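You operate a simulated robot arm through the tools that you are given. There is no shell and no other tool.

You run a simulated robot arm. Do the job below in one go: nothing can be reset, and whatever is moved stays where it is left.

Task
Pound the seeds, grind them to powder, then brush off the crumbs.
Fine: the crumbs lie on the board; black brush; pestle and brush go back where they stood. Set down upright: stone pestle, tall brush with black bristles. What is to be rubbed or washed off counts as gone when no trace of it is left.

Only the result counts: the job must be done as asked and must still hold three seconds after the hand-in. Knocking over, shifting, dropping, spilling or breaking anything else fails it.

Robot
A 7-joint arm with a two-finger parallel gripper, fixed in place. Base frame: the origin is on the floor under the middle of its stand, x ahead of it, y to its left, z up; the work surface is at about z = 0.92. Lengths are in m, angles in rad, forces in N, time in s.
It reaches about 1.479 m from its shoulder. Its first joint turns from -2.897 to 2.897 rad. Payload 4.4 kg.
The TCP is the grasp point between the finger pads, 0.023 m short of the fingertips. In the tool frame z runs along the fingers and y along their closing line. The gripper opens to 0.094 m. The fingers are 0.038 m wide and 0.01 m thick; the gripper's body (0.054 by 0.096 m) begins 0.039 m behind the TCP.
Orientation is that of the tool frame in the base frame, as a unit quaternion [x, y, z, w]. With the fingers straight down and closing along the base's y, the tool's x points along the base's -x, its y along +y and its z along -z.

Tools
- The arm moves only by the tool send_rows. Its argument "rows" is a list of rows, each a list of 3 entries, a list of its own where there are three numbers: the shift along the tool's x, y, z in m, then the turn, a rotation vector about the tool's x, y, z in rad, then the opening, from 0 (shut) to 1 (fully open). In form: [[[dx, dy, dz], [wx, wy, wz], fingers], ...]. A call has 1 to 20 rows; each row shifts and turns the commanded pose from where the row before left it, along the tool's axes as they then stand. Rows are played at 5 a second. More than 0.05 m and 0.15 rad between two rows, or a gripper value outside its range, and nothing of the call is played. A pose out of reach is approached as far as the arm can. The call stops where the force on the tool passes 60 N (or 10 N more than at its start, if that is more) or the arm is blocked; 0.2 s more then pass. Each finger travels about 0.072 m/s and halts on what it meets, pressing with about 32 N; the grip force reading is that of the motor and also rises with nothing between the fingers. The clock runs only during rows and for 0.2 s after the last one: add rows that do not move to give the fingers time. It gives the time, the measured TCP pose, the force on the tool (base axes), the opening and the grip force at its end, in the units of the frame above (readings bear some noise), with the torque about the TCP (base axes, N m) and any sound that the robot's microphone picked up, and new pictures: "views" is both (left out), scene, wrist or none.
- Cameras (640 x 400 px; columns grow to the right, rows downward): "scene" is fixed at [0.2199, -0.6497, 1.7806]; the picture's right is [0.85, -0.52, 0.00], its down [-0.25, -0.41, -0.87] and it looks along [0.46, 0.75, -0.48] (base axes); focal length 351 px, centre (320, 200). "wrist" rides on the gripper at [0.086, 0.016, -0.074] in the tool frame; the picture's right is [-0.18, 0.98, 0.00], its down [-0.58, -0.11, -0.81] and it looks along [-0.79, -0.15, 0.59] (tool axes); focal length 243 px, centre (320, 200). There is no depth. A picture from a camera that has moved, and an enlarged one, comes with that camera's place and axes in the base frame and with its lens.
- inspect(camera, box): a new picture of the part [left, top, right, bottom] of that camera's present view, enlarged. No time passes.
- sign_off(): hands the job in; it is judged then, once.

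Places have to be worked out from the pictures, the camera data and where the tool is seen. Open the gripper and draw the arm clear of the work before you hand the job in, unless the task says otherwise.

The tools are called after "Request:" as name(argument=value, ...) on one line, values as JSON. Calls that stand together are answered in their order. send_rows: Moves the arm, as the interface text tells. Its arguments: {"type":"object","properties":{"rows":{"type":"array"},"views":{"type":"string","enum":["both","scene","wrist","none"]}},"required":["rows"]} The other tools are called the same way: inspect (camera, box) takes an enlarged picture of a part of a camera's view; sign_off () hands the job in.

At the start:

```text
time: 0.0
position: [0.7536, 0.3905, 1.329]
tool_rot: [-0.001, 1.0, 0.0, -0.001]
wrist_force: [1.0, -0.2, -0.3]
moment: [0.01, 0.0, 0.03]
width: 0.0939
gripper_force: 0.1
```

scene: 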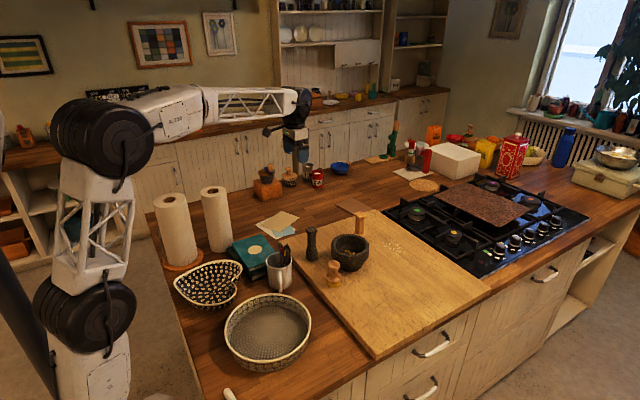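
wrist: 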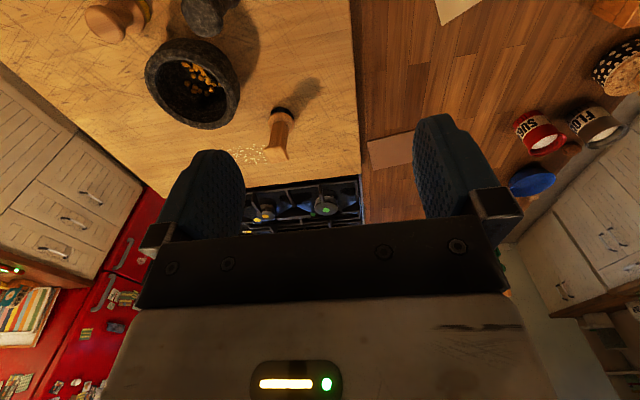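

I start by looking closer at the mortar, pestle, brushes and crumbs in both cameras.

Request:
inspect(camera="scene", box=[270, 190, 430, 290])

Request:
inspect(camera="wrist", box=[80, 0, 400, 200])

Request:
inspect(camera="scene", box=[160, 180, 480, 380])

```text
4.00 times, centred on (350, 240) of scene
camera zoom: at [0.2199, -0.6497, 1.7806], right [0.85, -0.52, 0.0], down [-0.25, -0.41, -0.87], along [0.46, 0.75, -0.48], focal length 1405 px, centre (200, 40)
```

zoom: 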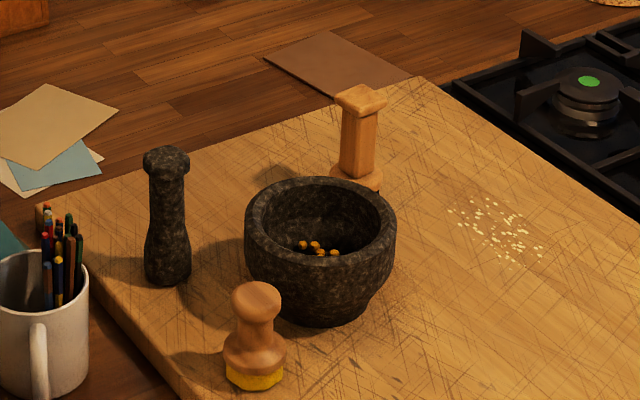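

```text
2.00 times, centred on (240, 100) of wrist
camera zoom: at [0.6679, 0.4066, 1.4038], right [0.18, 0.98, 0.0], down [0.58, -0.11, 0.81], along [0.79, -0.15, -0.59], focal length 485 px, centre (480, 400)
```

zoom: 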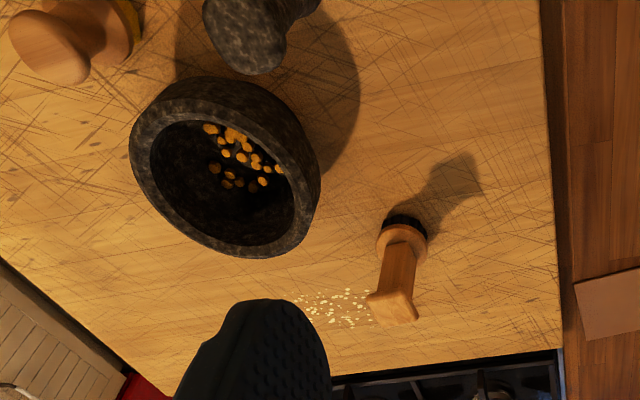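

```text
2.00 times, centred on (320, 280) of scene
camera zoom: at [0.2199, -0.6497, 1.7806], right [0.85, -0.52, 0.0], down [-0.25, -0.41, -0.87], along [0.46, 0.75, -0.48], focal length 703 px, centre (320, 40)
```

zoom: 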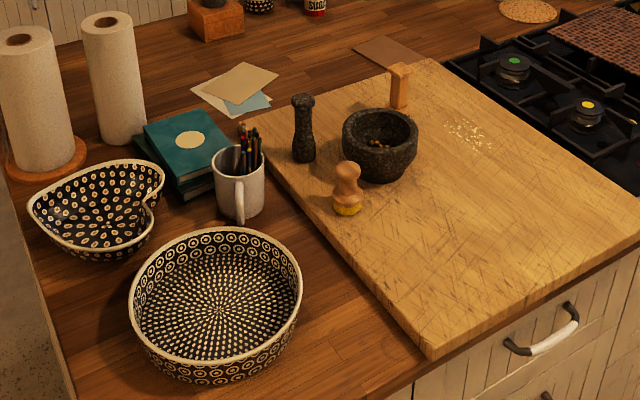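

The stone pestle stands left of the mortar at about (0.74, 0.26). The black-bristled brush is behind the mortar near (0.96, 0.27), and the crumbs lie to the right of it. I'll back the arm off for a second wrist view so I can triangulate positions properly.

Request:
send_rows(rows=[[[0.04, -0.028, 0], [0, 0, 0], 1], [[0.04, -0.028, 0], [0, 0, 0], 1], [[0.04, -0.028, 0], [0, 0, 0], 1], [[0.04, -0.028, 0], [0, 0, 0], 1], [[0.04, -0.028, 0], [0, 0, 0], 1], [[0, 0, 0], [0, 0, 0], 1], [[0, 0, 0], [0, 0, 0], 1]])

```text
time: 1.6
position: [0.554, 0.2502, 1.3297]
tool_rot: [0.0, 1.0, 0.0, 0.0]
wrist_force: [0.6, 0.7, 0.6]
moment: [0.03, -0.02, 0.0]
width: 0.094
gripper_force: 0.0
camera wrist: at [0.467, 0.2666, 1.4035], right [0.18, 0.98, 0.0], down [0.58, -0.11, 0.81], along [0.79, -0.15, -0.59], focal length 243 px, centre (320, 200)
```

scene: 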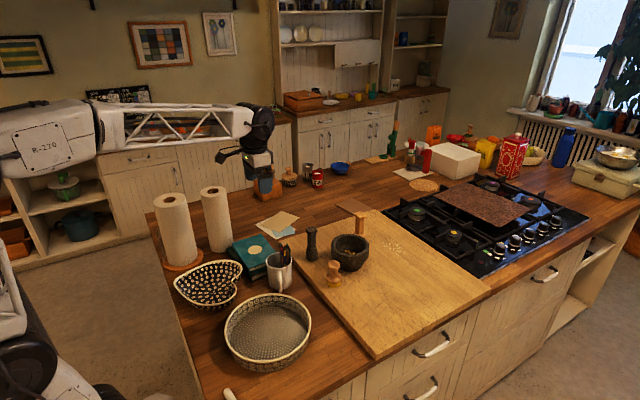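
wrist: 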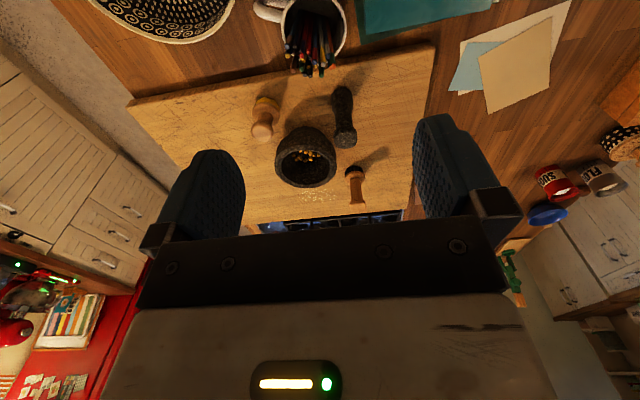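

Both cameras now see the whole group. I'll enlarge the wrist view to read off pixels.

Request:
inspect(camera="wrist", box=[240, 60, 400, 160])

Request:
inspect(camera="wrist", box=[240, 130, 400, 230])

Request:
inspect(camera="scene", box=[290, 205, 370, 255])

Request:
inspect(camera="scene", box=[320, 215, 400, 290])

```text
4.00 times, centred on (320, 110) of wrist
camera zoom: at [0.467, 0.2666, 1.4035], right [0.18, 0.98, 0.0], down [0.58, -0.11, 0.81], along [0.79, -0.15, -0.59], focal length 970 px, centre (320, 560)
```

zoom: 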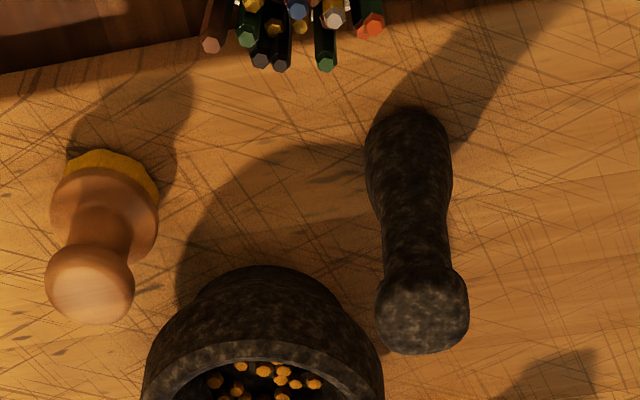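

```text
4.00 times, centred on (320, 180) of wrist
camera zoom: at [0.467, 0.2666, 1.4035], right [0.18, 0.98, 0.0], down [0.58, -0.11, 0.81], along [0.79, -0.15, -0.59], focal length 970 px, centre (320, 280)
```

zoom: 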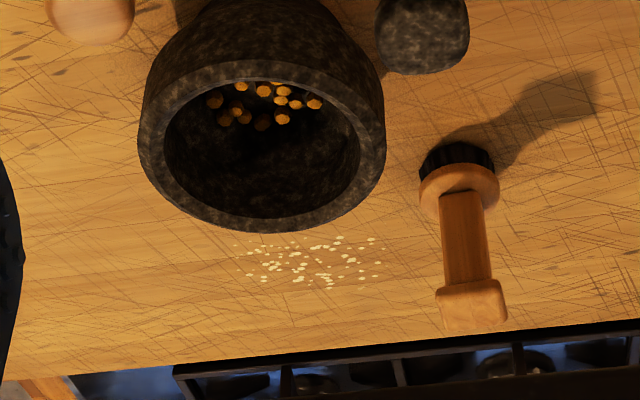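

```text
8.00 times, centred on (330, 230) of scene
camera zoom: at [0.2199, -0.6497, 1.7806], right [0.85, -0.52, 0.0], down [-0.25, -0.41, -0.87], along [0.46, 0.75, -0.48], focal length 2811 px, centre (240, -40)
```

zoom: 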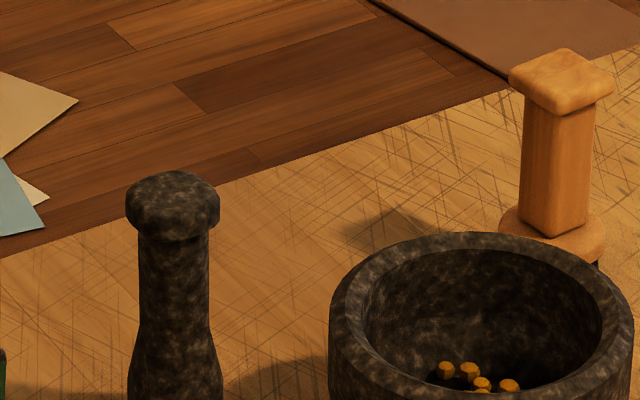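

```text
5.33 times, centred on (360, 252) of scene
camera zoom: at [0.2199, -0.6497, 1.7806], right [0.85, -0.52, 0.0], down [-0.25, -0.41, -0.87], along [0.46, 0.75, -0.48], focal length 1874 px, centre (107, -80)
```

zoom: 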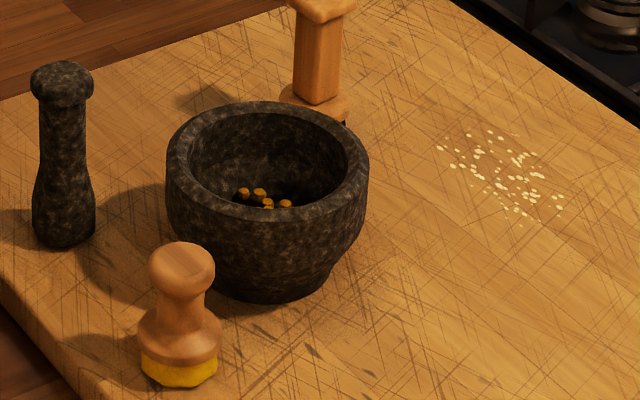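

Triangulated positions:

| Item | x, y | Heights and sizes |
|---|---|---|
| Pestle | (0.741, 0.260) | top z≈1.09 |
| Mortar rim | (0.843, 0.164) | z≈1.03, inner radius ≈0.054 |
| Black brush | (0.967, 0.268) | top z≈1.07 |
| Crumbs | centre (1.05, 0.15) | on the board |
| Board top | – | z≈0.947 |

I'll move to a point above the pestle next.

Request:
send_rows(rows=[[[-0.0373, 0.0019, 0.026], [0, 0, 0], 1], [[-0.0373, 0.0019, 0.026], [0, 0, 0], 1], [[-0.0373, 0.0019, 0.026], [0, 0, 0], 1], [[-0.0373, 0.0019, 0.026], [0, 0, 0], 1], [[-0.0373, 0.0019, 0.026], [0, 0, 0], 1], [[0, 0, 0], [0, 0, 0], 1], [[0, 0, 0], [0, 0, 0], 1]])

```text
time: 3.2
position: [0.7397, 0.2586, 1.1991]
tool_rot: [0.0, 1.0, 0.001, 0.0]
wrist_force: [0.0, 0.0, 0.8]
moment: [-0.01, -0.03, -0.02]
width: 0.0944
gripper_force: 0.1
camera wrist: at [0.6533, 0.2749, 1.2736], right [0.18, 0.98, 0.0], down [0.58, -0.11, 0.81], along [0.79, -0.15, -0.59], focal length 243 px, centre (320, 200)
```

scene: 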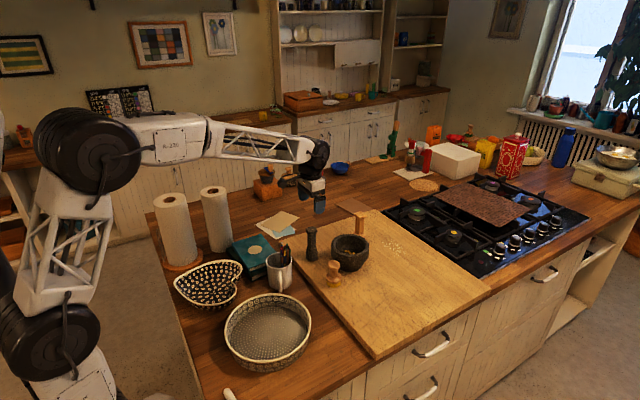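
wrist: 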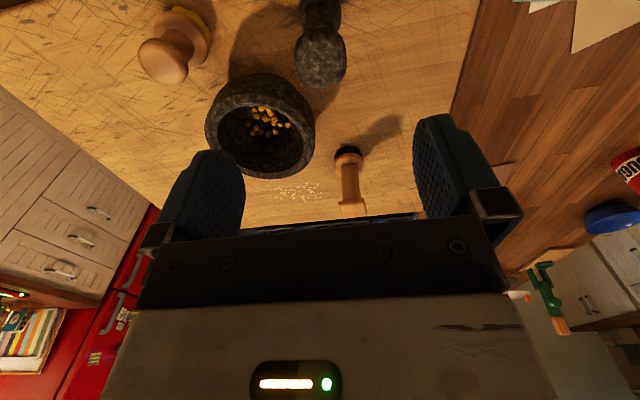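

The pestle cap appears directly below the tool. I'll zoom in to refine its position before going down.

Request:
inspect(camera="wrist", box=[240, 0, 400, 100])

Request:
inspect(camera="wrist", box=[180, 60, 340, 160])

Request:
inspect(camera="scene", box=[240, 140, 400, 240])

```text
4.00 times, centred on (320, 50) of wrist
camera zoom: at [0.6533, 0.2749, 1.2736], right [0.18, 0.98, 0.0], down [0.58, -0.11, 0.81], along [0.79, -0.15, -0.59], focal length 970 px, centre (320, 800)
```

zoom: 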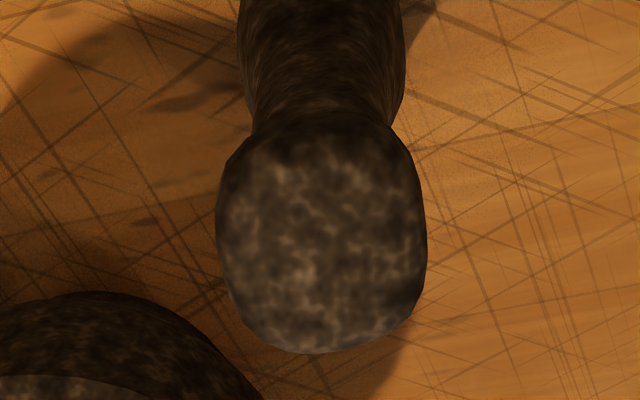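

```text
4.00 times, centred on (260, 110) of wrist
camera zoom: at [0.6533, 0.2749, 1.2736], right [0.18, 0.98, 0.0], down [0.58, -0.11, 0.81], along [0.79, -0.15, -0.59], focal length 970 px, centre (560, 560)
```

zoom: 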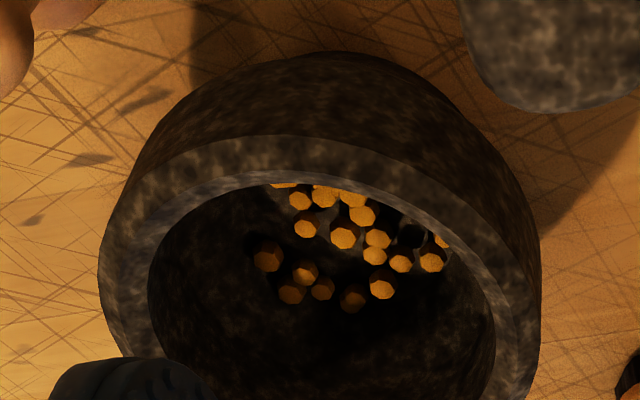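

```text
4.00 times, centred on (320, 190) of scene
camera zoom: at [0.2199, -0.6497, 1.7806], right [0.85, -0.52, 0.0], down [-0.25, -0.41, -0.87], along [0.46, 0.75, -0.48], focal length 1405 px, centre (320, 240)
```

zoom: 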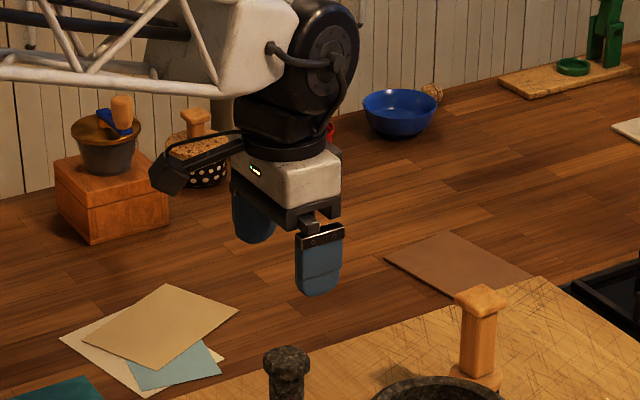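

The TCP is within a couple of millimetres of the pestle axis, and the camera housing clears the pencils by about 5 cm. I'll lower onto the cap to TCP z≈1.062 and close.

Request:
send_rows(rows=[[[0.0002, 0.0002, 0.03], [0, 0, 0], 1], [[0.0002, 0.0002, 0.03], [0, 0, 0], 1], [[0.0002, 0.0002, 0.03], [0, 0, 0], 1], [[0.0002, 0.0002, 0.027], [0, 0, 0], 1], [[0, 0, 0.02], [0, 0, 0], 1], [[0, 0, 0], [0, 0, 0], 1], [[0, 0, 0], [0, 0, 0], 1]])

```text
time: 4.8
position: [0.7388, 0.2632, 1.0641]
tool_rot: [0.0, 1.0, -0.001, -0.001]
wrist_force: [0.5, 0.6, -0.5]
moment: [-0.02, 0.01, 0.0]
width: 0.0937
gripper_force: 0.0
camera wrist: at [0.6532, 0.2783, 1.1375], right [0.18, 0.98, 0.0], down [0.58, -0.11, 0.81], along [0.79, -0.15, -0.59], focal length 243 px, centre (320, 200)
```

scene: 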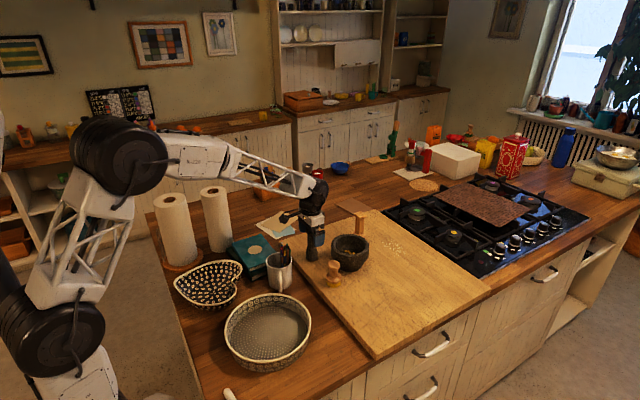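
wrist: 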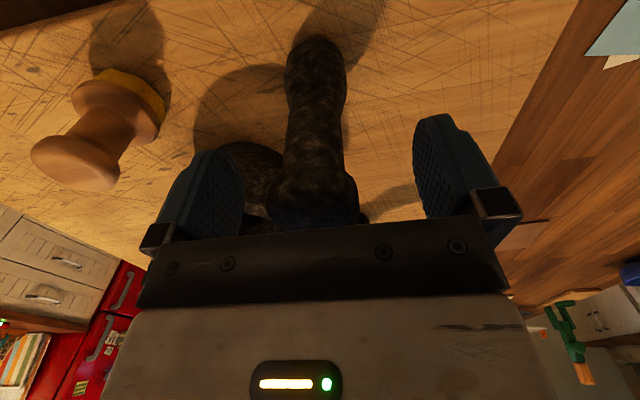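

The cap is between the fingers but sits slightly towards the left finger in the wrist view, and the y reading seems to have drifted. I'll take another still reading before correcting.

Request:
send_rows(rows=[[[0, 0, 0], [0, 0, 0], 1], [[0, 0, 0], [0, 0, 0], 1]], views="none")

Request:
inspect(camera="wrist", box=[160, 100, 480, 300])

Request:
inspect(camera="scene", box=[270, 190, 350, 270])

```text
time: 5.4
position: [0.7393, 0.2633, 1.0641]
tool_rot: [0.0, 1.0, 0.0, 0.0]
wrist_force: [-0.1, -1.0, 0.5]
moment: [0.0, 0.0, -0.01]
width: 0.0939
gripper_force: 0.0
```

```text
2.00 times, centred on (320, 200) of wrist
camera zoom: at [0.6532, 0.2783, 1.1375], right [0.18, 0.98, 0.0], down [0.58, -0.11, 0.81], along [0.79, -0.15, -0.59], focal length 485 px, centre (320, 200)
```

zoom: 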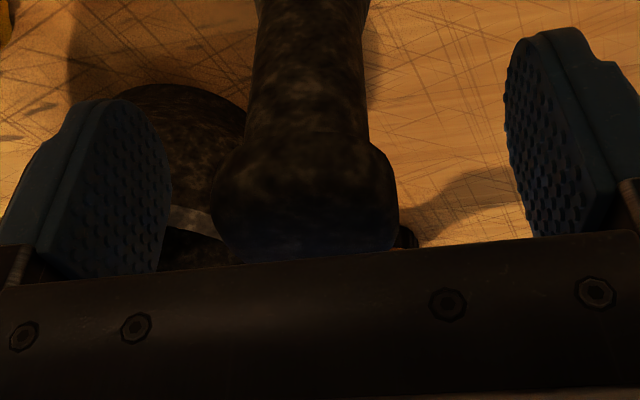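

```text
5.00 times, centred on (310, 230) of scene
camera zoom: at [0.2199, -0.6497, 1.7806], right [0.85, -0.52, 0.0], down [-0.25, -0.41, -0.87], along [0.46, 0.75, -0.48], focal length 1757 px, centre (370, 50)
```

zoom: 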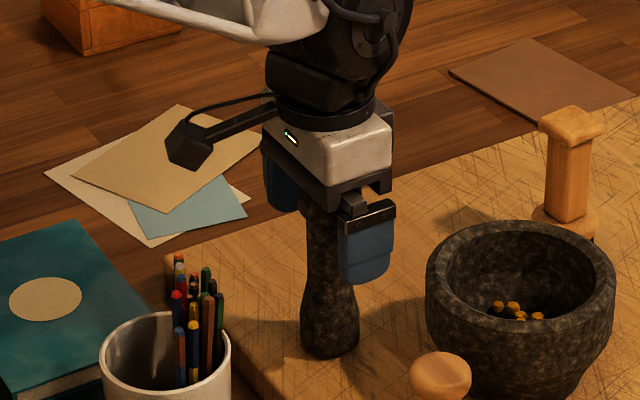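

The measured pose is off by about 3.5 mm in y, and the image agrees. I'll shift the tool by -0.0035 in y and close on the cap.

Request:
send_rows(rows=[[[0, -0.0035, 0], [0, 0, 0], 1], [[0, 0, 0], [0, 0, 0], 1], [[0, 0, 0], [0, 0, 0], 0.5], [[0, 0, 0], [0, 0, 0], 0.3], [[0, 0, 0], [0, 0, 0], 0.0], [[0, 0, 0], [0, 0, 0], 0], [[0, 0, 0], [0, 0, 0], 0], [[0, 0, 0], [0, 0, 0], 0]])

```text
time: 7.2
position: [0.7384, 0.2589, 1.0649]
tool_rot: [0.0, 1.0, 0.0, 0.0]
wrist_force: [0.1, 1.1, 0.3]
moment: [0.1, -0.06, -0.01]
width: 0.0396
gripper_force: 31.9
camera wrist: at [0.6531, 0.2741, 1.1379], right [0.18, 0.98, 0.0], down [0.58, -0.11, 0.81], along [0.79, -0.15, -0.59], focal length 243 px, centre (320, 200)
```

scene: 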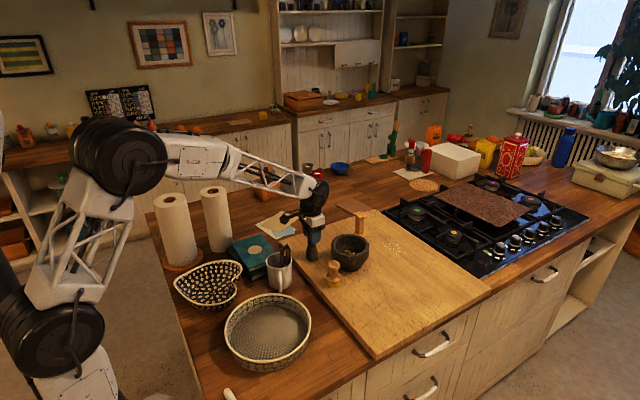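
wrist: 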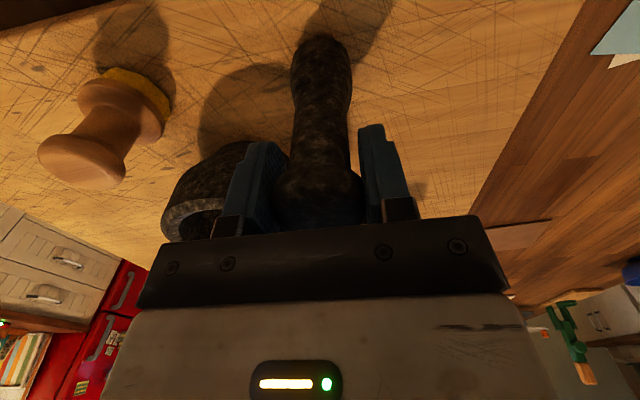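

The pestle is gripped (width 0.040, 32 N) with the TCP at (0.7384, 0.2589, 1.0649), which I'll use as the return pose. I'll lift it straight up.

Request:
send_rows(rows=[[[0, 0, -0.01], [0, 0, 0], 0], [[0, 0, -0.02], [0, 0, 0], 0], [[0, 0, -0.03], [0, 0, 0], 0], [[0, 0, -0.03], [0, 0, 0], 0], [[0, 0, -0.03], [0, 0, 0], 0], [[0, 0, 0], [0, 0, 0], 0], [[0, 0, 0], [0, 0, 0], 0]])

```text
time: 8.8
position: [0.7385, 0.2593, 1.1833]
tool_rot: [0.0, 1.0, -0.001, 0.0]
wrist_force: [-0.2, -0.4, -2.5]
moment: [0.0, 0.01, -0.02]
width: 0.0395
gripper_force: 32.0
camera wrist: at [0.6525, 0.2743, 1.2566], right [0.18, 0.98, 0.0], down [0.58, -0.11, 0.81], along [0.79, -0.15, -0.59], focal length 243 px, centre (320, 200)
```

scene: 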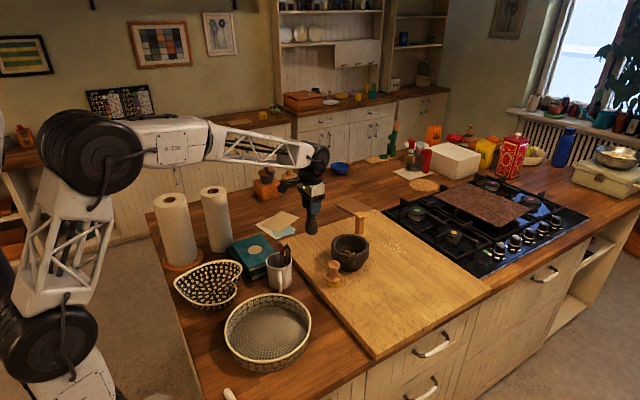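
wrist: 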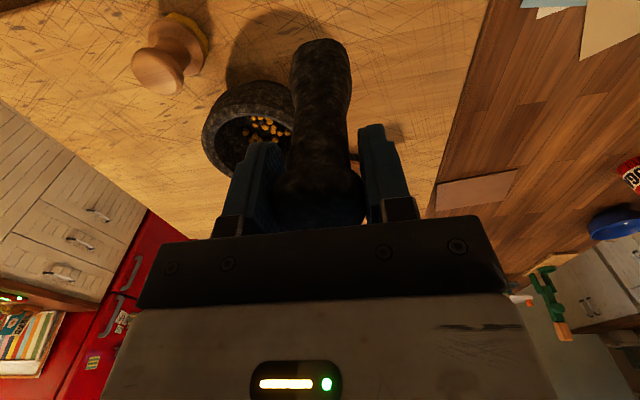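

The pestle came up cleanly, weighing about 2.5 N. I'll carry it over the mortar centre at (0.8435, 0.1637), keeping this height.

Request:
send_rows(rows=[[[-0.015, -0.0137, 0], [0, 0, 0], 0], [[-0.025, -0.0227, 0], [0, 0, 0], 0], [[-0.025, -0.0227, 0], [0, 0, 0], 0], [[-0.025, -0.0227, 0], [0, 0, 0], 0], [[-0.015, -0.0137, 0], [0, 0, 0], 0], [[0, 0, 0], [0, 0, 0], 0], [[0, 0, 0], [0, 0, 0], 0]])

Request:
inspect(camera="scene", box=[290, 160, 410, 280])

Request:
inspect(camera="wrist", box=[200, 0, 440, 160])

```text
time: 10.4
position: [0.8434, 0.1638, 1.1828]
tool_rot: [0.0, 1.0, 0.0, 0.0]
wrist_force: [-0.4, 0.5, -1.9]
moment: [-0.01, -0.04, 0.01]
width: 0.0395
gripper_force: 31.9
camera wrist: at [0.7579, 0.1785, 1.2564], right [0.18, 0.98, 0.0], down [0.58, -0.11, 0.81], along [0.79, -0.15, -0.59], focal length 243 px, centre (320, 200)
```

scene: 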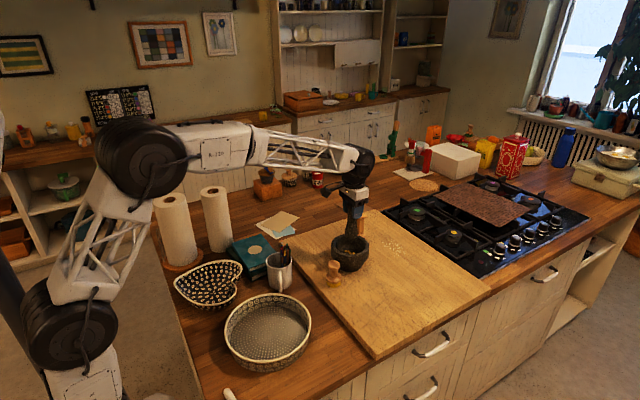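
wrist: 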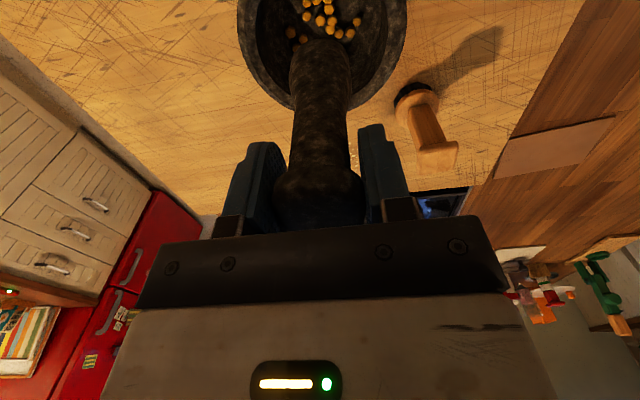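

```text
3.33 times, centred on (350, 220) of scene
camera zoom: at [0.2199, -0.6497, 1.7806], right [0.85, -0.52, 0.0], down [-0.25, -0.41, -0.87], along [0.46, 0.75, -0.48], focal length 1171 px, centre (220, 133)
```

zoom: 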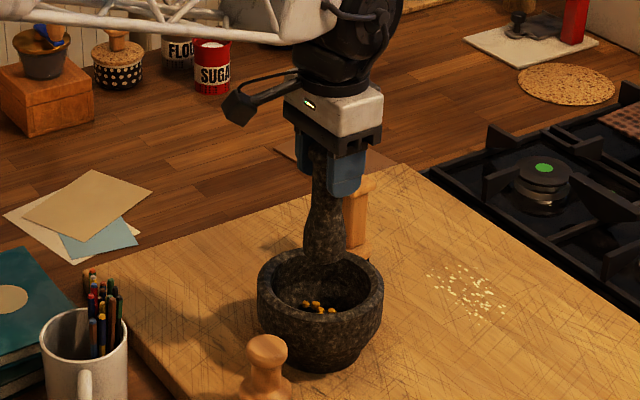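

```text
2.50 times, centred on (320, 80) of wrist
camera zoom: at [0.7579, 0.1785, 1.2564], right [0.18, 0.98, 0.0], down [0.58, -0.11, 0.81], along [0.79, -0.15, -0.59], focal length 606 px, centre (320, 500)
```

zoom: 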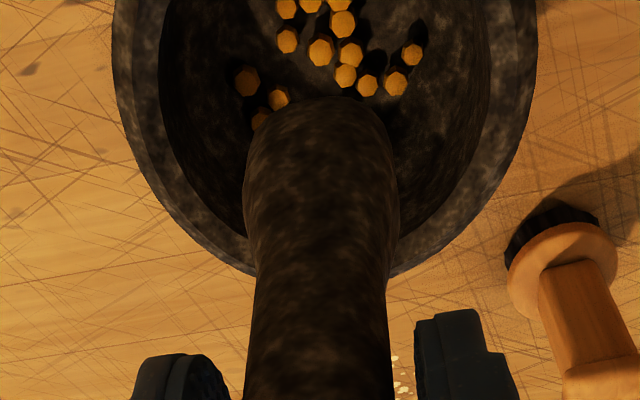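

The pestle is centred over the mortar in both views. I'll lower it in stages while watching the force to find the mortar floor.

Request:
send_rows(rows=[[[0, 0, 0.02], [0, 0, 0], 0], [[0, 0, 0.02], [0, 0, 0], 0], [[0, 0, 0.02], [0, 0, 0], 0], [[0, 0, 0.005], [0, 0, 0], 0], [[0, 0, 0], [0, 0, 0], 0]])

```text
time: 11.6
position: [0.8456, 0.1631, 1.1165]
tool_rot: [0.0, 1.0, 0.0, 0.0]
wrist_force: [0.5, 0.5, -3.1]
moment: [-0.03, 0.01, 0.0]
width: 0.0392
gripper_force: 31.6
camera wrist: at [0.76, 0.1793, 1.1913], right [0.18, 0.98, 0.0], down [0.58, -0.11, 0.81], along [0.79, -0.15, -0.59], focal length 243 px, centre (320, 200)
```

scene: 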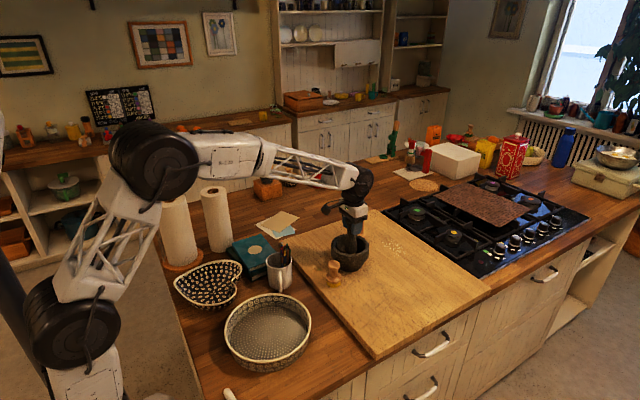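
wrist: 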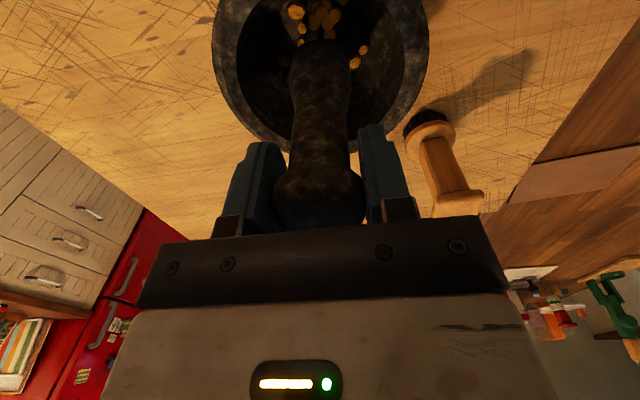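

No contact yet with the pestle tip at about z=0.998. I'll continue in small steps.

Request:
send_rows(rows=[[[0, 0, 0.004], [0, 0, 0], 0], [[0, 0, 0.004], [0, 0, 0], 0], [[0, 0, 0], [0, 0, 0], 0]], views="none")

```text
time: 12.4
position: [0.8451, 0.1645, 1.1096]
tool_rot: [0.001, 1.0, 0.001, 0.0]
wrist_force: [0.5, -0.4, -2.5]
moment: [0.02, -0.03, 0.03]
width: 0.0396
gripper_force: 32.2
```

Still free at z=1.1096. I'll go on down.

Request:
send_rows(rows=[[[0, 0, 0.004], [0, 0, 0], 0], [[0, 0, 0.004], [0, 0, 0], 0], [[0, 0, 0], [0, 0, 0], 0]], views="none")

```text
time: 13.2
position: [0.8453, 0.1634, 1.1015]
tool_rot: [0.0, 1.0, 0.0, 0.0]
wrist_force: [0.3, 0.4, -2.8]
moment: [0.02, 0.0, 0.05]
width: 0.0399
gripper_force: 31.4
```

Still only the pestle's weight at z=1.1015 (tip ≈0.983), so I'll take another small step down.

Request:
send_rows(rows=[[[0, 0, 0.004], [0, 0, 0], 0], [[0, 0, 0.004], [0, 0, 0], 0], [[0, 0, 0], [0, 0, 0], 0]], views="none")

```text
time: 14.0
position: [0.8462, 0.1622, 1.0925]
tool_rot: [0.0, 1.0, 0.0, -0.001]
wrist_force: [0.5, -0.7, -2.4]
moment: [-0.05, -0.01, 0.03]
width: 0.0396
gripper_force: 31.7
```

Tip now at about 0.975 and still free. I'll continue.

Request:
send_rows(rows=[[[0, 0, 0.003], [0, 0, 0], 0], [[0, 0, 0.003], [0, 0, 0], 0], [[0, 0, 0], [0, 0, 0], 0]], views="both")

Request:
inspect(camera="scene", box=[310, 200, 390, 280])

Request:
inspect(camera="wrist", box=[200, 0, 440, 160])

```text
time: 14.8
position: [0.8464, 0.1604, 1.0879]
tool_rot: [0.0, 1.0, 0.0, -0.001]
wrist_force: [0.1, -0.3, -3.1]
moment: [-0.01, -0.01, 0.03]
width: 0.0398
gripper_force: 32.0
camera wrist: at [0.7583, 0.1769, 1.1623], right [0.18, 0.98, 0.0], down [0.58, -0.11, 0.81], along [0.79, -0.15, -0.59], focal length 243 px, centre (320, 200)
```

scene: 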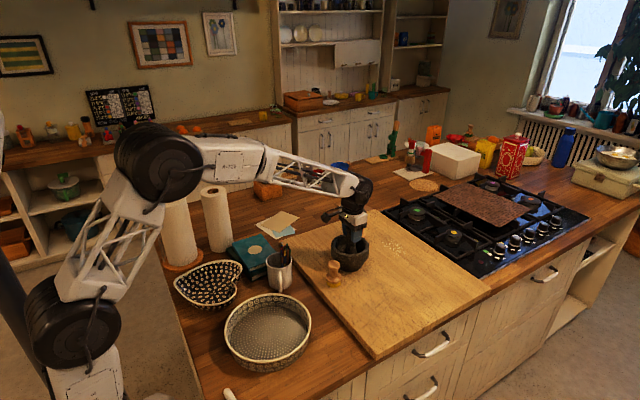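
wrist: 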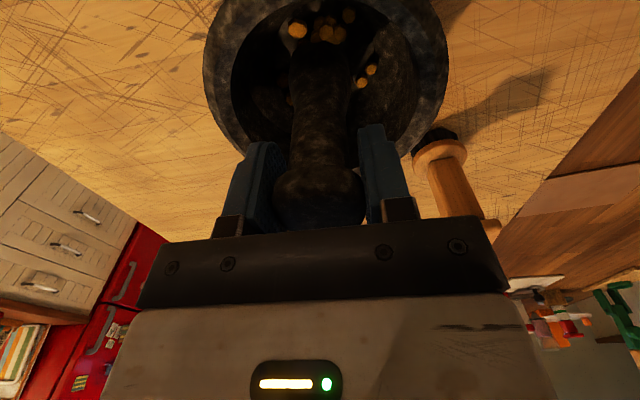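

```text
5.00 times, centred on (350, 240) of scene
camera zoom: at [0.2199, -0.6497, 1.7806], right [0.85, -0.52, 0.0], down [-0.25, -0.41, -0.87], along [0.46, 0.75, -0.48], focal length 1757 px, centre (170, 0)
```

zoom: 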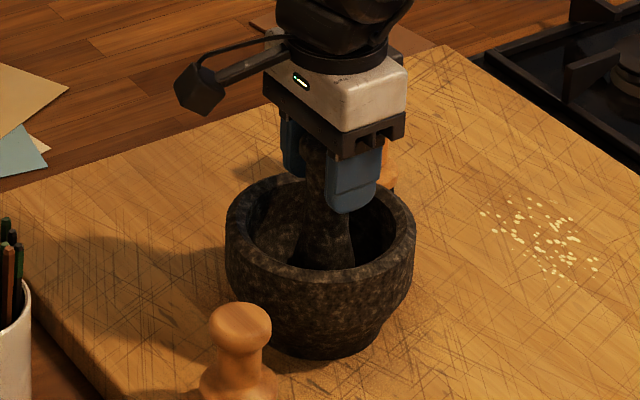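

```text
2.50 times, centred on (320, 80) of wrist
camera zoom: at [0.7583, 0.1769, 1.1623], right [0.18, 0.98, 0.0], down [0.58, -0.11, 0.81], along [0.79, -0.15, -0.59], focal length 606 px, centre (320, 500)
```

zoom: 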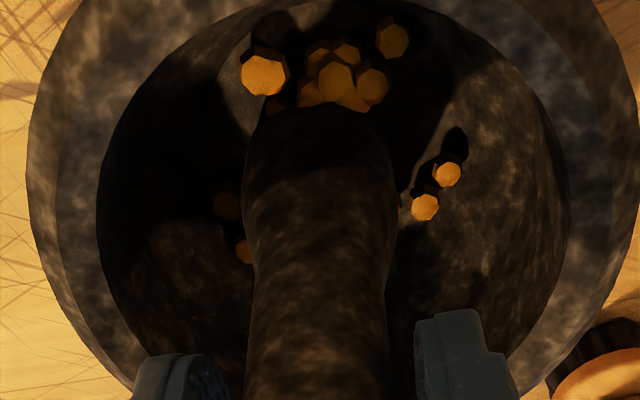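

The tip is at about 0.970 and the tool has drifted a few mm off centre (x +0.003, y -0.003). I'll correct that and keep lowering until I feel the floor.

Request:
send_rows(rows=[[[0.0025, 0.003, 0.0], [0, 0, 0], 0], [[0, 0, 0.003], [0, 0, 0], 0], [[0, 0, 0.003], [0, 0, 0], 0], [[0, 0, 0], [0, 0, 0], 0]], views="none")

```text
time: 15.8
position: [0.843, 0.1658, 1.0818]
tool_rot: [0.0, 1.0, 0.001, 0.001]
wrist_force: [1.7, -2.3, 23.1]
moment: [-0.04, -0.12, -0.01]
width: 0.0393
gripper_force: 32.0
```

Contact: the floor is reached at TCP z≈1.082 with about 25 N of pressing force. Now I'll pound, lifting 3 cm and striking back down a few times, then check the effect.

Request:
send_rows(rows=[[[0, 0, -0.03], [0, 0, 0], 0], [[0, 0, 0.03], [0, 0, 0], 0], [[0, 0, -0.03], [0, 0, 0], 0], [[0, 0, 0.03], [0, 0, 0], 0], [[0, 0, -0.03], [0, 0, 0], 0], [[0, 0, 0.03], [0, 0, 0], 0]], views="both")

Request:
inspect(camera="wrist", box=[200, 0, 440, 160])

```text
time: 17.2
position: [0.8415, 0.1638, 1.0802]
tool_rot: [0.001, 1.0, 0.0, 0.001]
wrist_force: [-6.2, -0.9, 12.7]
moment: [-0.09, 0.63, 0.02]
width: 0.0394
gripper_force: 31.7
camera wrist: at [0.755, 0.1806, 1.1547], right [0.18, 0.98, 0.0], down [0.58, -0.11, 0.81], along [0.79, -0.15, -0.59], focal length 243 px, centre (320, 200)
```

scene: 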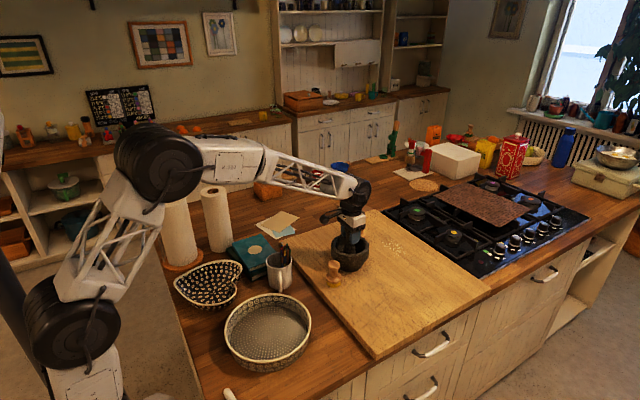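
wrist: 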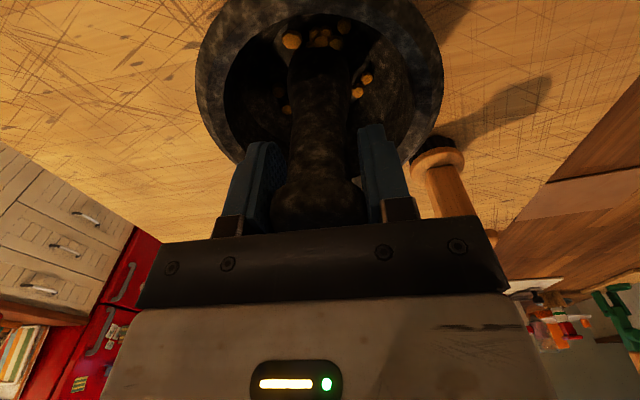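

```text
2.50 times, centred on (320, 80) of wrist
camera zoom: at [0.755, 0.1806, 1.1547], right [0.18, 0.98, 0.0], down [0.58, -0.11, 0.81], along [0.79, -0.15, -0.59], focal length 606 px, centre (320, 500)
```

zoom: 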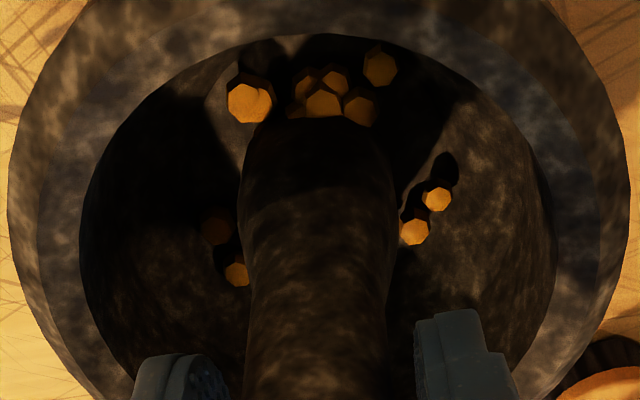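

The force reached 13–23 N but the seeds still look whole. I'll pound harder with higher lifts and a short dwell at each strike.

Request:
send_rows(rows=[[[0, 0, -0.045], [0, 0, 0], 0], [[0, 0, 0], [0, 0, 0], 0], [[0, 0, 0.046], [0, 0, 0], 0], [[0, 0, 0], [0, 0, 0], 0], [[0, 0, -0.046], [0, 0, 0], 0], [[0, 0, 0], [0, 0, 0], 0], [[0, 0, 0.046], [0, 0, 0], 0], [[0, 0, 0], [0, 0, 0], 0], [[0, 0, -0.046], [0, 0, 0], 0], [[0, 0, 0], [0, 0, 0], 0], [[0, 0, 0.046], [0, 0, 0], 0], [[0, 0, 0], [0, 0, 0], 0]], views="both")

Request:
inspect(camera="wrist", box=[200, 0, 440, 160])

```text
time: 19.8
position: [0.8457, 0.1662, 1.079]
tool_rot: [0.0, 1.0, 0.0, -0.001]
wrist_force: [0.2, -0.7, -1.8]
moment: [-0.01, -0.01, 0.0]
width: 0.0394
gripper_force: 31.8
camera wrist: at [0.759, 0.1816, 1.1526], right [0.18, 0.98, 0.0], down [0.58, -0.11, 0.81], along [0.79, -0.15, -0.59], focal length 243 px, centre (320, 200)
```

scene: 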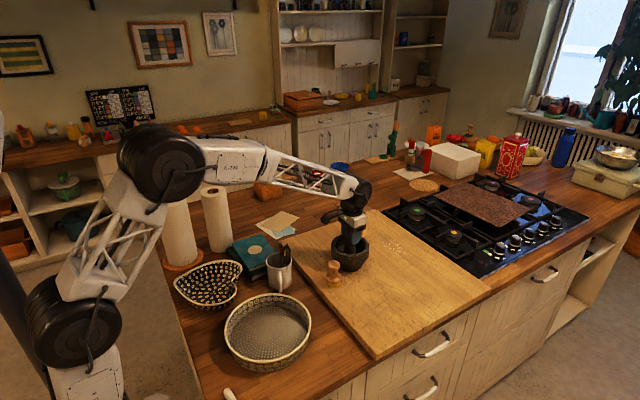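
wrist: 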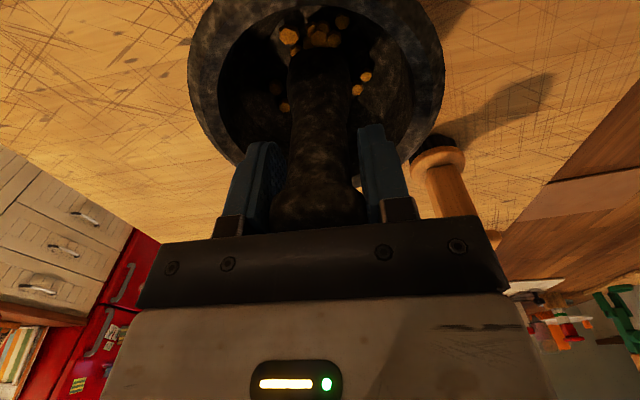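

```text
2.50 times, centred on (320, 80) of wrist
camera zoom: at [0.759, 0.1816, 1.1526], right [0.18, 0.98, 0.0], down [0.58, -0.11, 0.81], along [0.79, -0.15, -0.59], focal length 606 px, centre (320, 500)
```

zoom: 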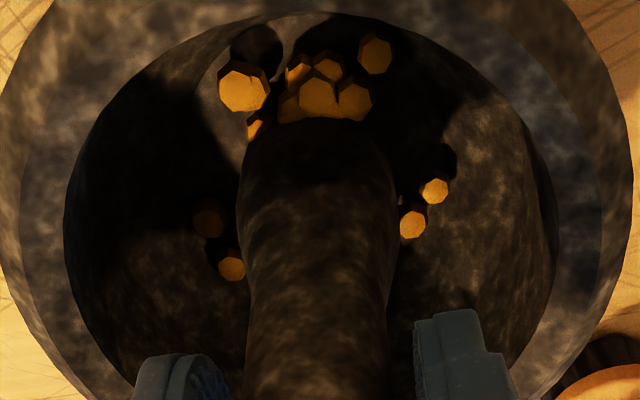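

No contact is showing at z=1.079, so the pestle may have slid up slightly in the fingers. I'll re-centre, then press down gently to find the floor again.

Request:
send_rows(rows=[[[0.002, -0.002, 0.002], [0, 0, 0], 0], [[0, 0, 0.002], [0, 0, 0], 0], [[0, 0, 0], [0, 0, 0], 0]], views="none")

```text
time: 20.6
position: [0.8413, 0.1626, 1.077]
tool_rot: [0.0, 1.0, 0.001, 0.001]
wrist_force: [1.5, 3.9, 24.8]
moment: [0.11, -0.02, -0.01]
width: 0.0394
gripper_force: 31.7
```

Contact again at z≈1.077 with about 27 N, so the pestle has shifted roughly 4 mm up in the grip. I'll pound again so that each stroke lands with a clear force, and read the force after one strike first.

Request:
send_rows(rows=[[[0, 0, -0.03], [0, 0, 0], 0], [[0, 0, 0], [0, 0, 0], 0], [[0, 0, 0.032], [0, 0, 0], 0]], views="none")

```text
time: 21.4
position: [0.8395, 0.1644, 1.0768]
tool_rot: [0.0, 1.0, -0.001, -0.001]
wrist_force: [-4.1, -0.1, 4.7]
moment: [-0.05, 0.42, -0.03]
width: 0.0396
gripper_force: 32.1
```

The strike landed with a lighter force. I'll shift back to centre in x and do a series of firmer strikes, then look.

Request:
send_rows(rows=[[[-0.003, 0, -0.03], [0, 0, 0], 0], [[0, 0, 0], [0, 0, 0], 0], [[0, 0, 0.033], [0, 0, 0], 0], [[0, 0, 0], [0, 0, 0], 0], [[0, 0, -0.033], [0, 0, 0], 0], [[0, 0, 0], [0, 0, 0], 0], [[0, 0, 0.033], [0, 0, 0], 0], [[0, 0, 0], [0, 0, 0], 0], [[0, 0, -0.033], [0, 0, 0], 0], [[0, 0, 0], [0, 0, 0], 0], [[0, 0, 0.033], [0, 0, 0], 0], [[0, 0, 0], [0, 0, 0], 0]], views="both")

Request:
inspect(camera="wrist", box=[200, 0, 440, 160])

Request:
inspect(camera="scene", box=[310, 200, 390, 280])

```text
time: 24.0
position: [0.8438, 0.1652, 1.074]
tool_rot: [0.0, 1.0, 0.001, 0.001]
wrist_force: [-4.4, -2.7, 13.3]
moment: [-0.18, 0.36, -0.04]
width: 0.0393
gripper_force: 32.1
camera wrist: at [0.7574, 0.1806, 1.1464], right [0.18, 0.98, 0.0], down [0.58, -0.11, 0.81], along [0.79, -0.15, -0.59], focal length 243 px, centre (320, 200)
```

scene: 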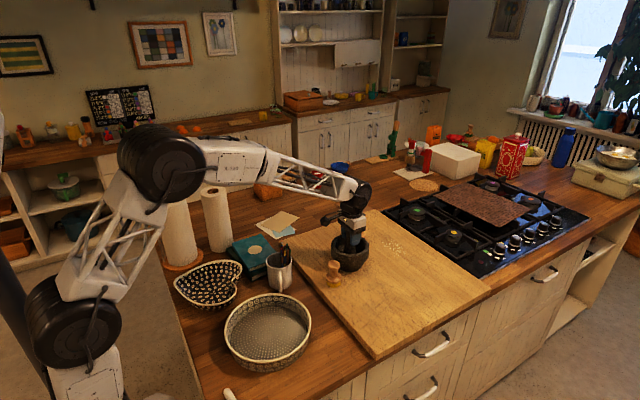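
wrist: 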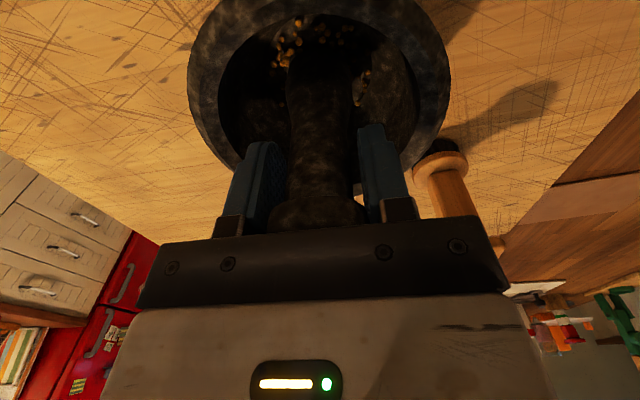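

```text
2.50 times, centred on (320, 80) of wrist
camera zoom: at [0.7574, 0.1806, 1.1464], right [0.18, 0.98, 0.0], down [0.58, -0.11, 0.81], along [0.79, -0.15, -0.59], focal length 606 px, centre (320, 500)
```

zoom: 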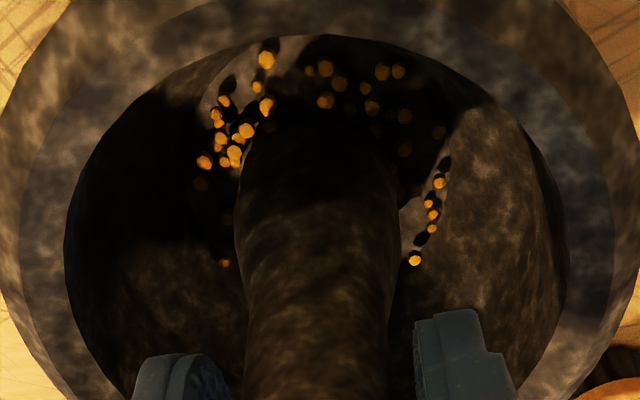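

```text
5.00 times, centred on (350, 240) of scene
camera zoom: at [0.2199, -0.6497, 1.7806], right [0.85, -0.52, 0.0], down [-0.25, -0.41, -0.87], along [0.46, 0.75, -0.48], focal length 1757 px, centre (170, 0)
```

zoom: 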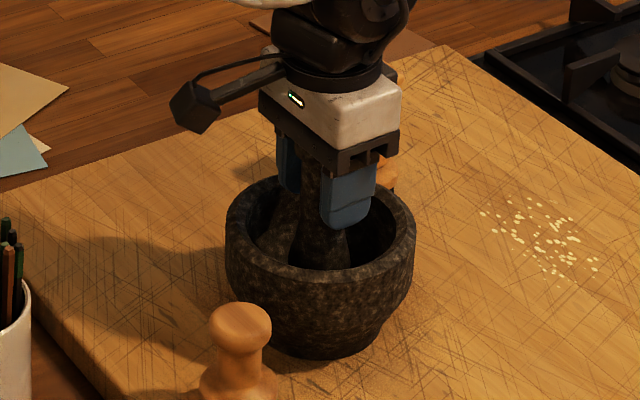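

The seeds are now broken into small bits, so pounding worked. Now I'll grind, starting with one slow revolution of 8 mm radius while pressing with about 15 N.

Request:
send_rows(rows=[[[-0.008, 0, 0], [0, 0, 0], 0], [[0.00234, 0.00566, 0], [0, 0, 0], 0], [[0.00566, 0.00234, 0], [0, 0, 0], 0], [[0.00566, -0.00234, 0], [0, 0, 0], 0], [[0.00234, -0.00566, 0], [0, 0, 0], 0], [[-0.00234, -0.00566, 0], [0, 0, 0], 0], [[-0.00566, -0.00234, 0], [0, 0, 0], 0], [[-0.00566, 0.00234, 0], [0, 0, 0], 0], [[-0.00234, 0.00566, 0], [0, 0, 0], 0]], views="both")

Request:
inspect(camera="wrist", box=[200, 0, 440, 160])

```text
time: 26.0
position: [0.8525, 0.1639, 1.0729]
tool_rot: [-0.001, 1.0, 0.0, 0.0]
wrist_force: [-0.2, -0.2, -2.6]
moment: [-0.02, 0.01, -0.03]
width: 0.039
gripper_force: 32.0
camera wrist: at [0.7658, 0.1795, 1.1457], right [0.18, 0.98, 0.0], down [0.58, -0.11, 0.81], along [0.79, -0.15, -0.59], focal length 243 px, centre (320, 200)
```

scene: 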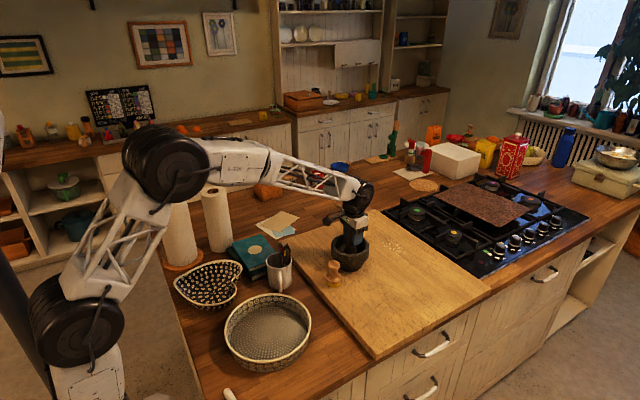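
wrist: 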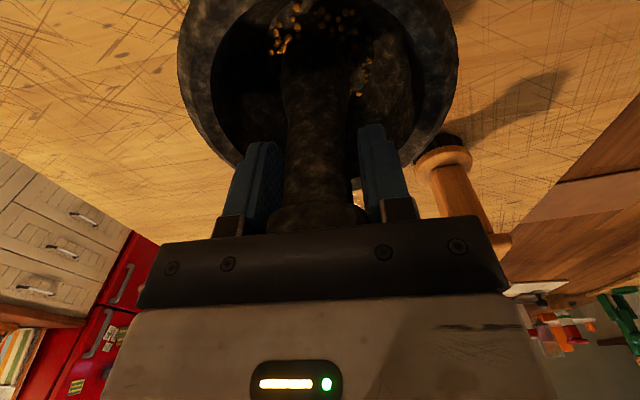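

```text
2.50 times, centred on (320, 80) of wrist
camera zoom: at [0.7658, 0.1795, 1.1457], right [0.18, 0.98, 0.0], down [0.58, -0.11, 0.81], along [0.79, -0.15, -0.59], focal length 606 px, centre (320, 500)
```

zoom: 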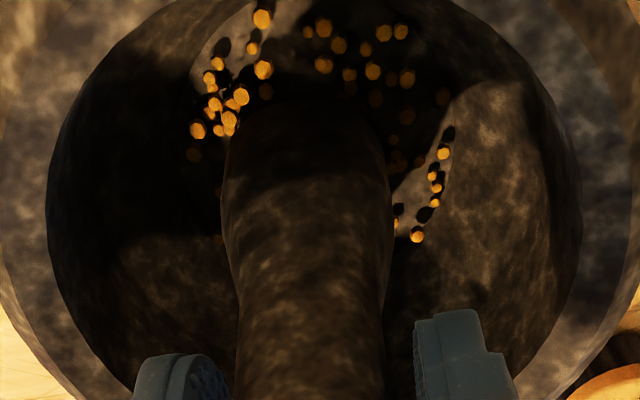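

Contact faded at the end of the circle because the pestle is creeping up in the fingers. I'll lower until I feel the floor again and keep grinding with a small downward feed.

Request:
send_rows(rows=[[[0, 0, 0.002], [0, 0, 0], 0], [[0, 0, 0.002], [0, 0, 0], 0], [[0, 0, 0], [0, 0, 0], 0]], views="none")

```text
time: 26.8
position: [0.8514, 0.1655, 1.0721]
tool_rot: [0.0, 1.0, -0.001, 0.001]
wrist_force: [-0.4, -1.1, 25.6]
moment: [-0.07, -0.08, -0.03]
width: 0.0393
gripper_force: 32.1
```

Contact is at 28 N. I'll grind one more revolution with a slight downward feed.

Request:
send_rows(rows=[[[0.00234, 0.00566, 0], [0, 0, 0], 0], [[0.00566, 0.00234, 0], [0, 0, 0], 0], [[0.00566, -0.00234, 0], [0, 0, 0], 0], [[0.00234, -0.00566, 0.0005], [0, 0, 0], 0], [[-0.00234, -0.00566, 0.0005], [0, 0, 0], 0], [[-0.00566, -0.00234, 0.0005], [0, 0, 0], 0], [[-0.00566, 0.00234, 0.0005], [0, 0, 0], 0], [[-0.00234, 0.00566, 0.0005], [0, 0, 0], 0]], views="none")

Request:
inspect(camera="wrist", box=[200, 0, 440, 160])

```text
time: 28.1
position: [0.8385, 0.159, 1.069]
tool_rot: [0.0, 1.0, 0.0, 0.003]
wrist_force: [0.1, 2.1, 6.4]
moment: [0.2, 0.06, -0.02]
width: 0.0393
gripper_force: 32.2
stopped in row 6: the force on the tool passed its limit at 62 N (the readings are from after the stop); the commanded pose is now the measured one
```

```text
2.50 times, centred on (320, 80) of wrist
camera zoom: at [0.7521, 0.1744, 1.1436], right [0.18, 0.98, 0.0], down [0.58, -0.11, 0.81], along [0.8, -0.15, -0.59], focal length 606 px, centre (320, 500)
```

zoom: 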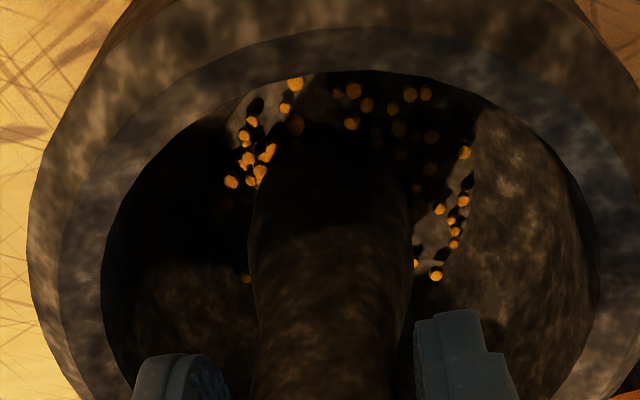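

Force peaked at 62 N on the -y slope, so the circle was too wide there. I'll return to the centre and read the force before a smaller circle.

Request:
send_rows(rows=[[[-0.0025, 0.0025, 0], [0, 0, 0], 0], [[-0.0025, 0.0025, 0], [0, 0, 0], 0], [[0, 0, 0], [0, 0, 0], 0]], views="none")

```text
time: 28.9
position: [0.8418, 0.164, 1.0694]
tool_rot: [0.0, 1.0, 0.001, 0.002]
wrist_force: [-1.2, -1.4, 0.7]
moment: [-0.11, 0.15, 0.02]
width: 0.0391
gripper_force: 32.1
```

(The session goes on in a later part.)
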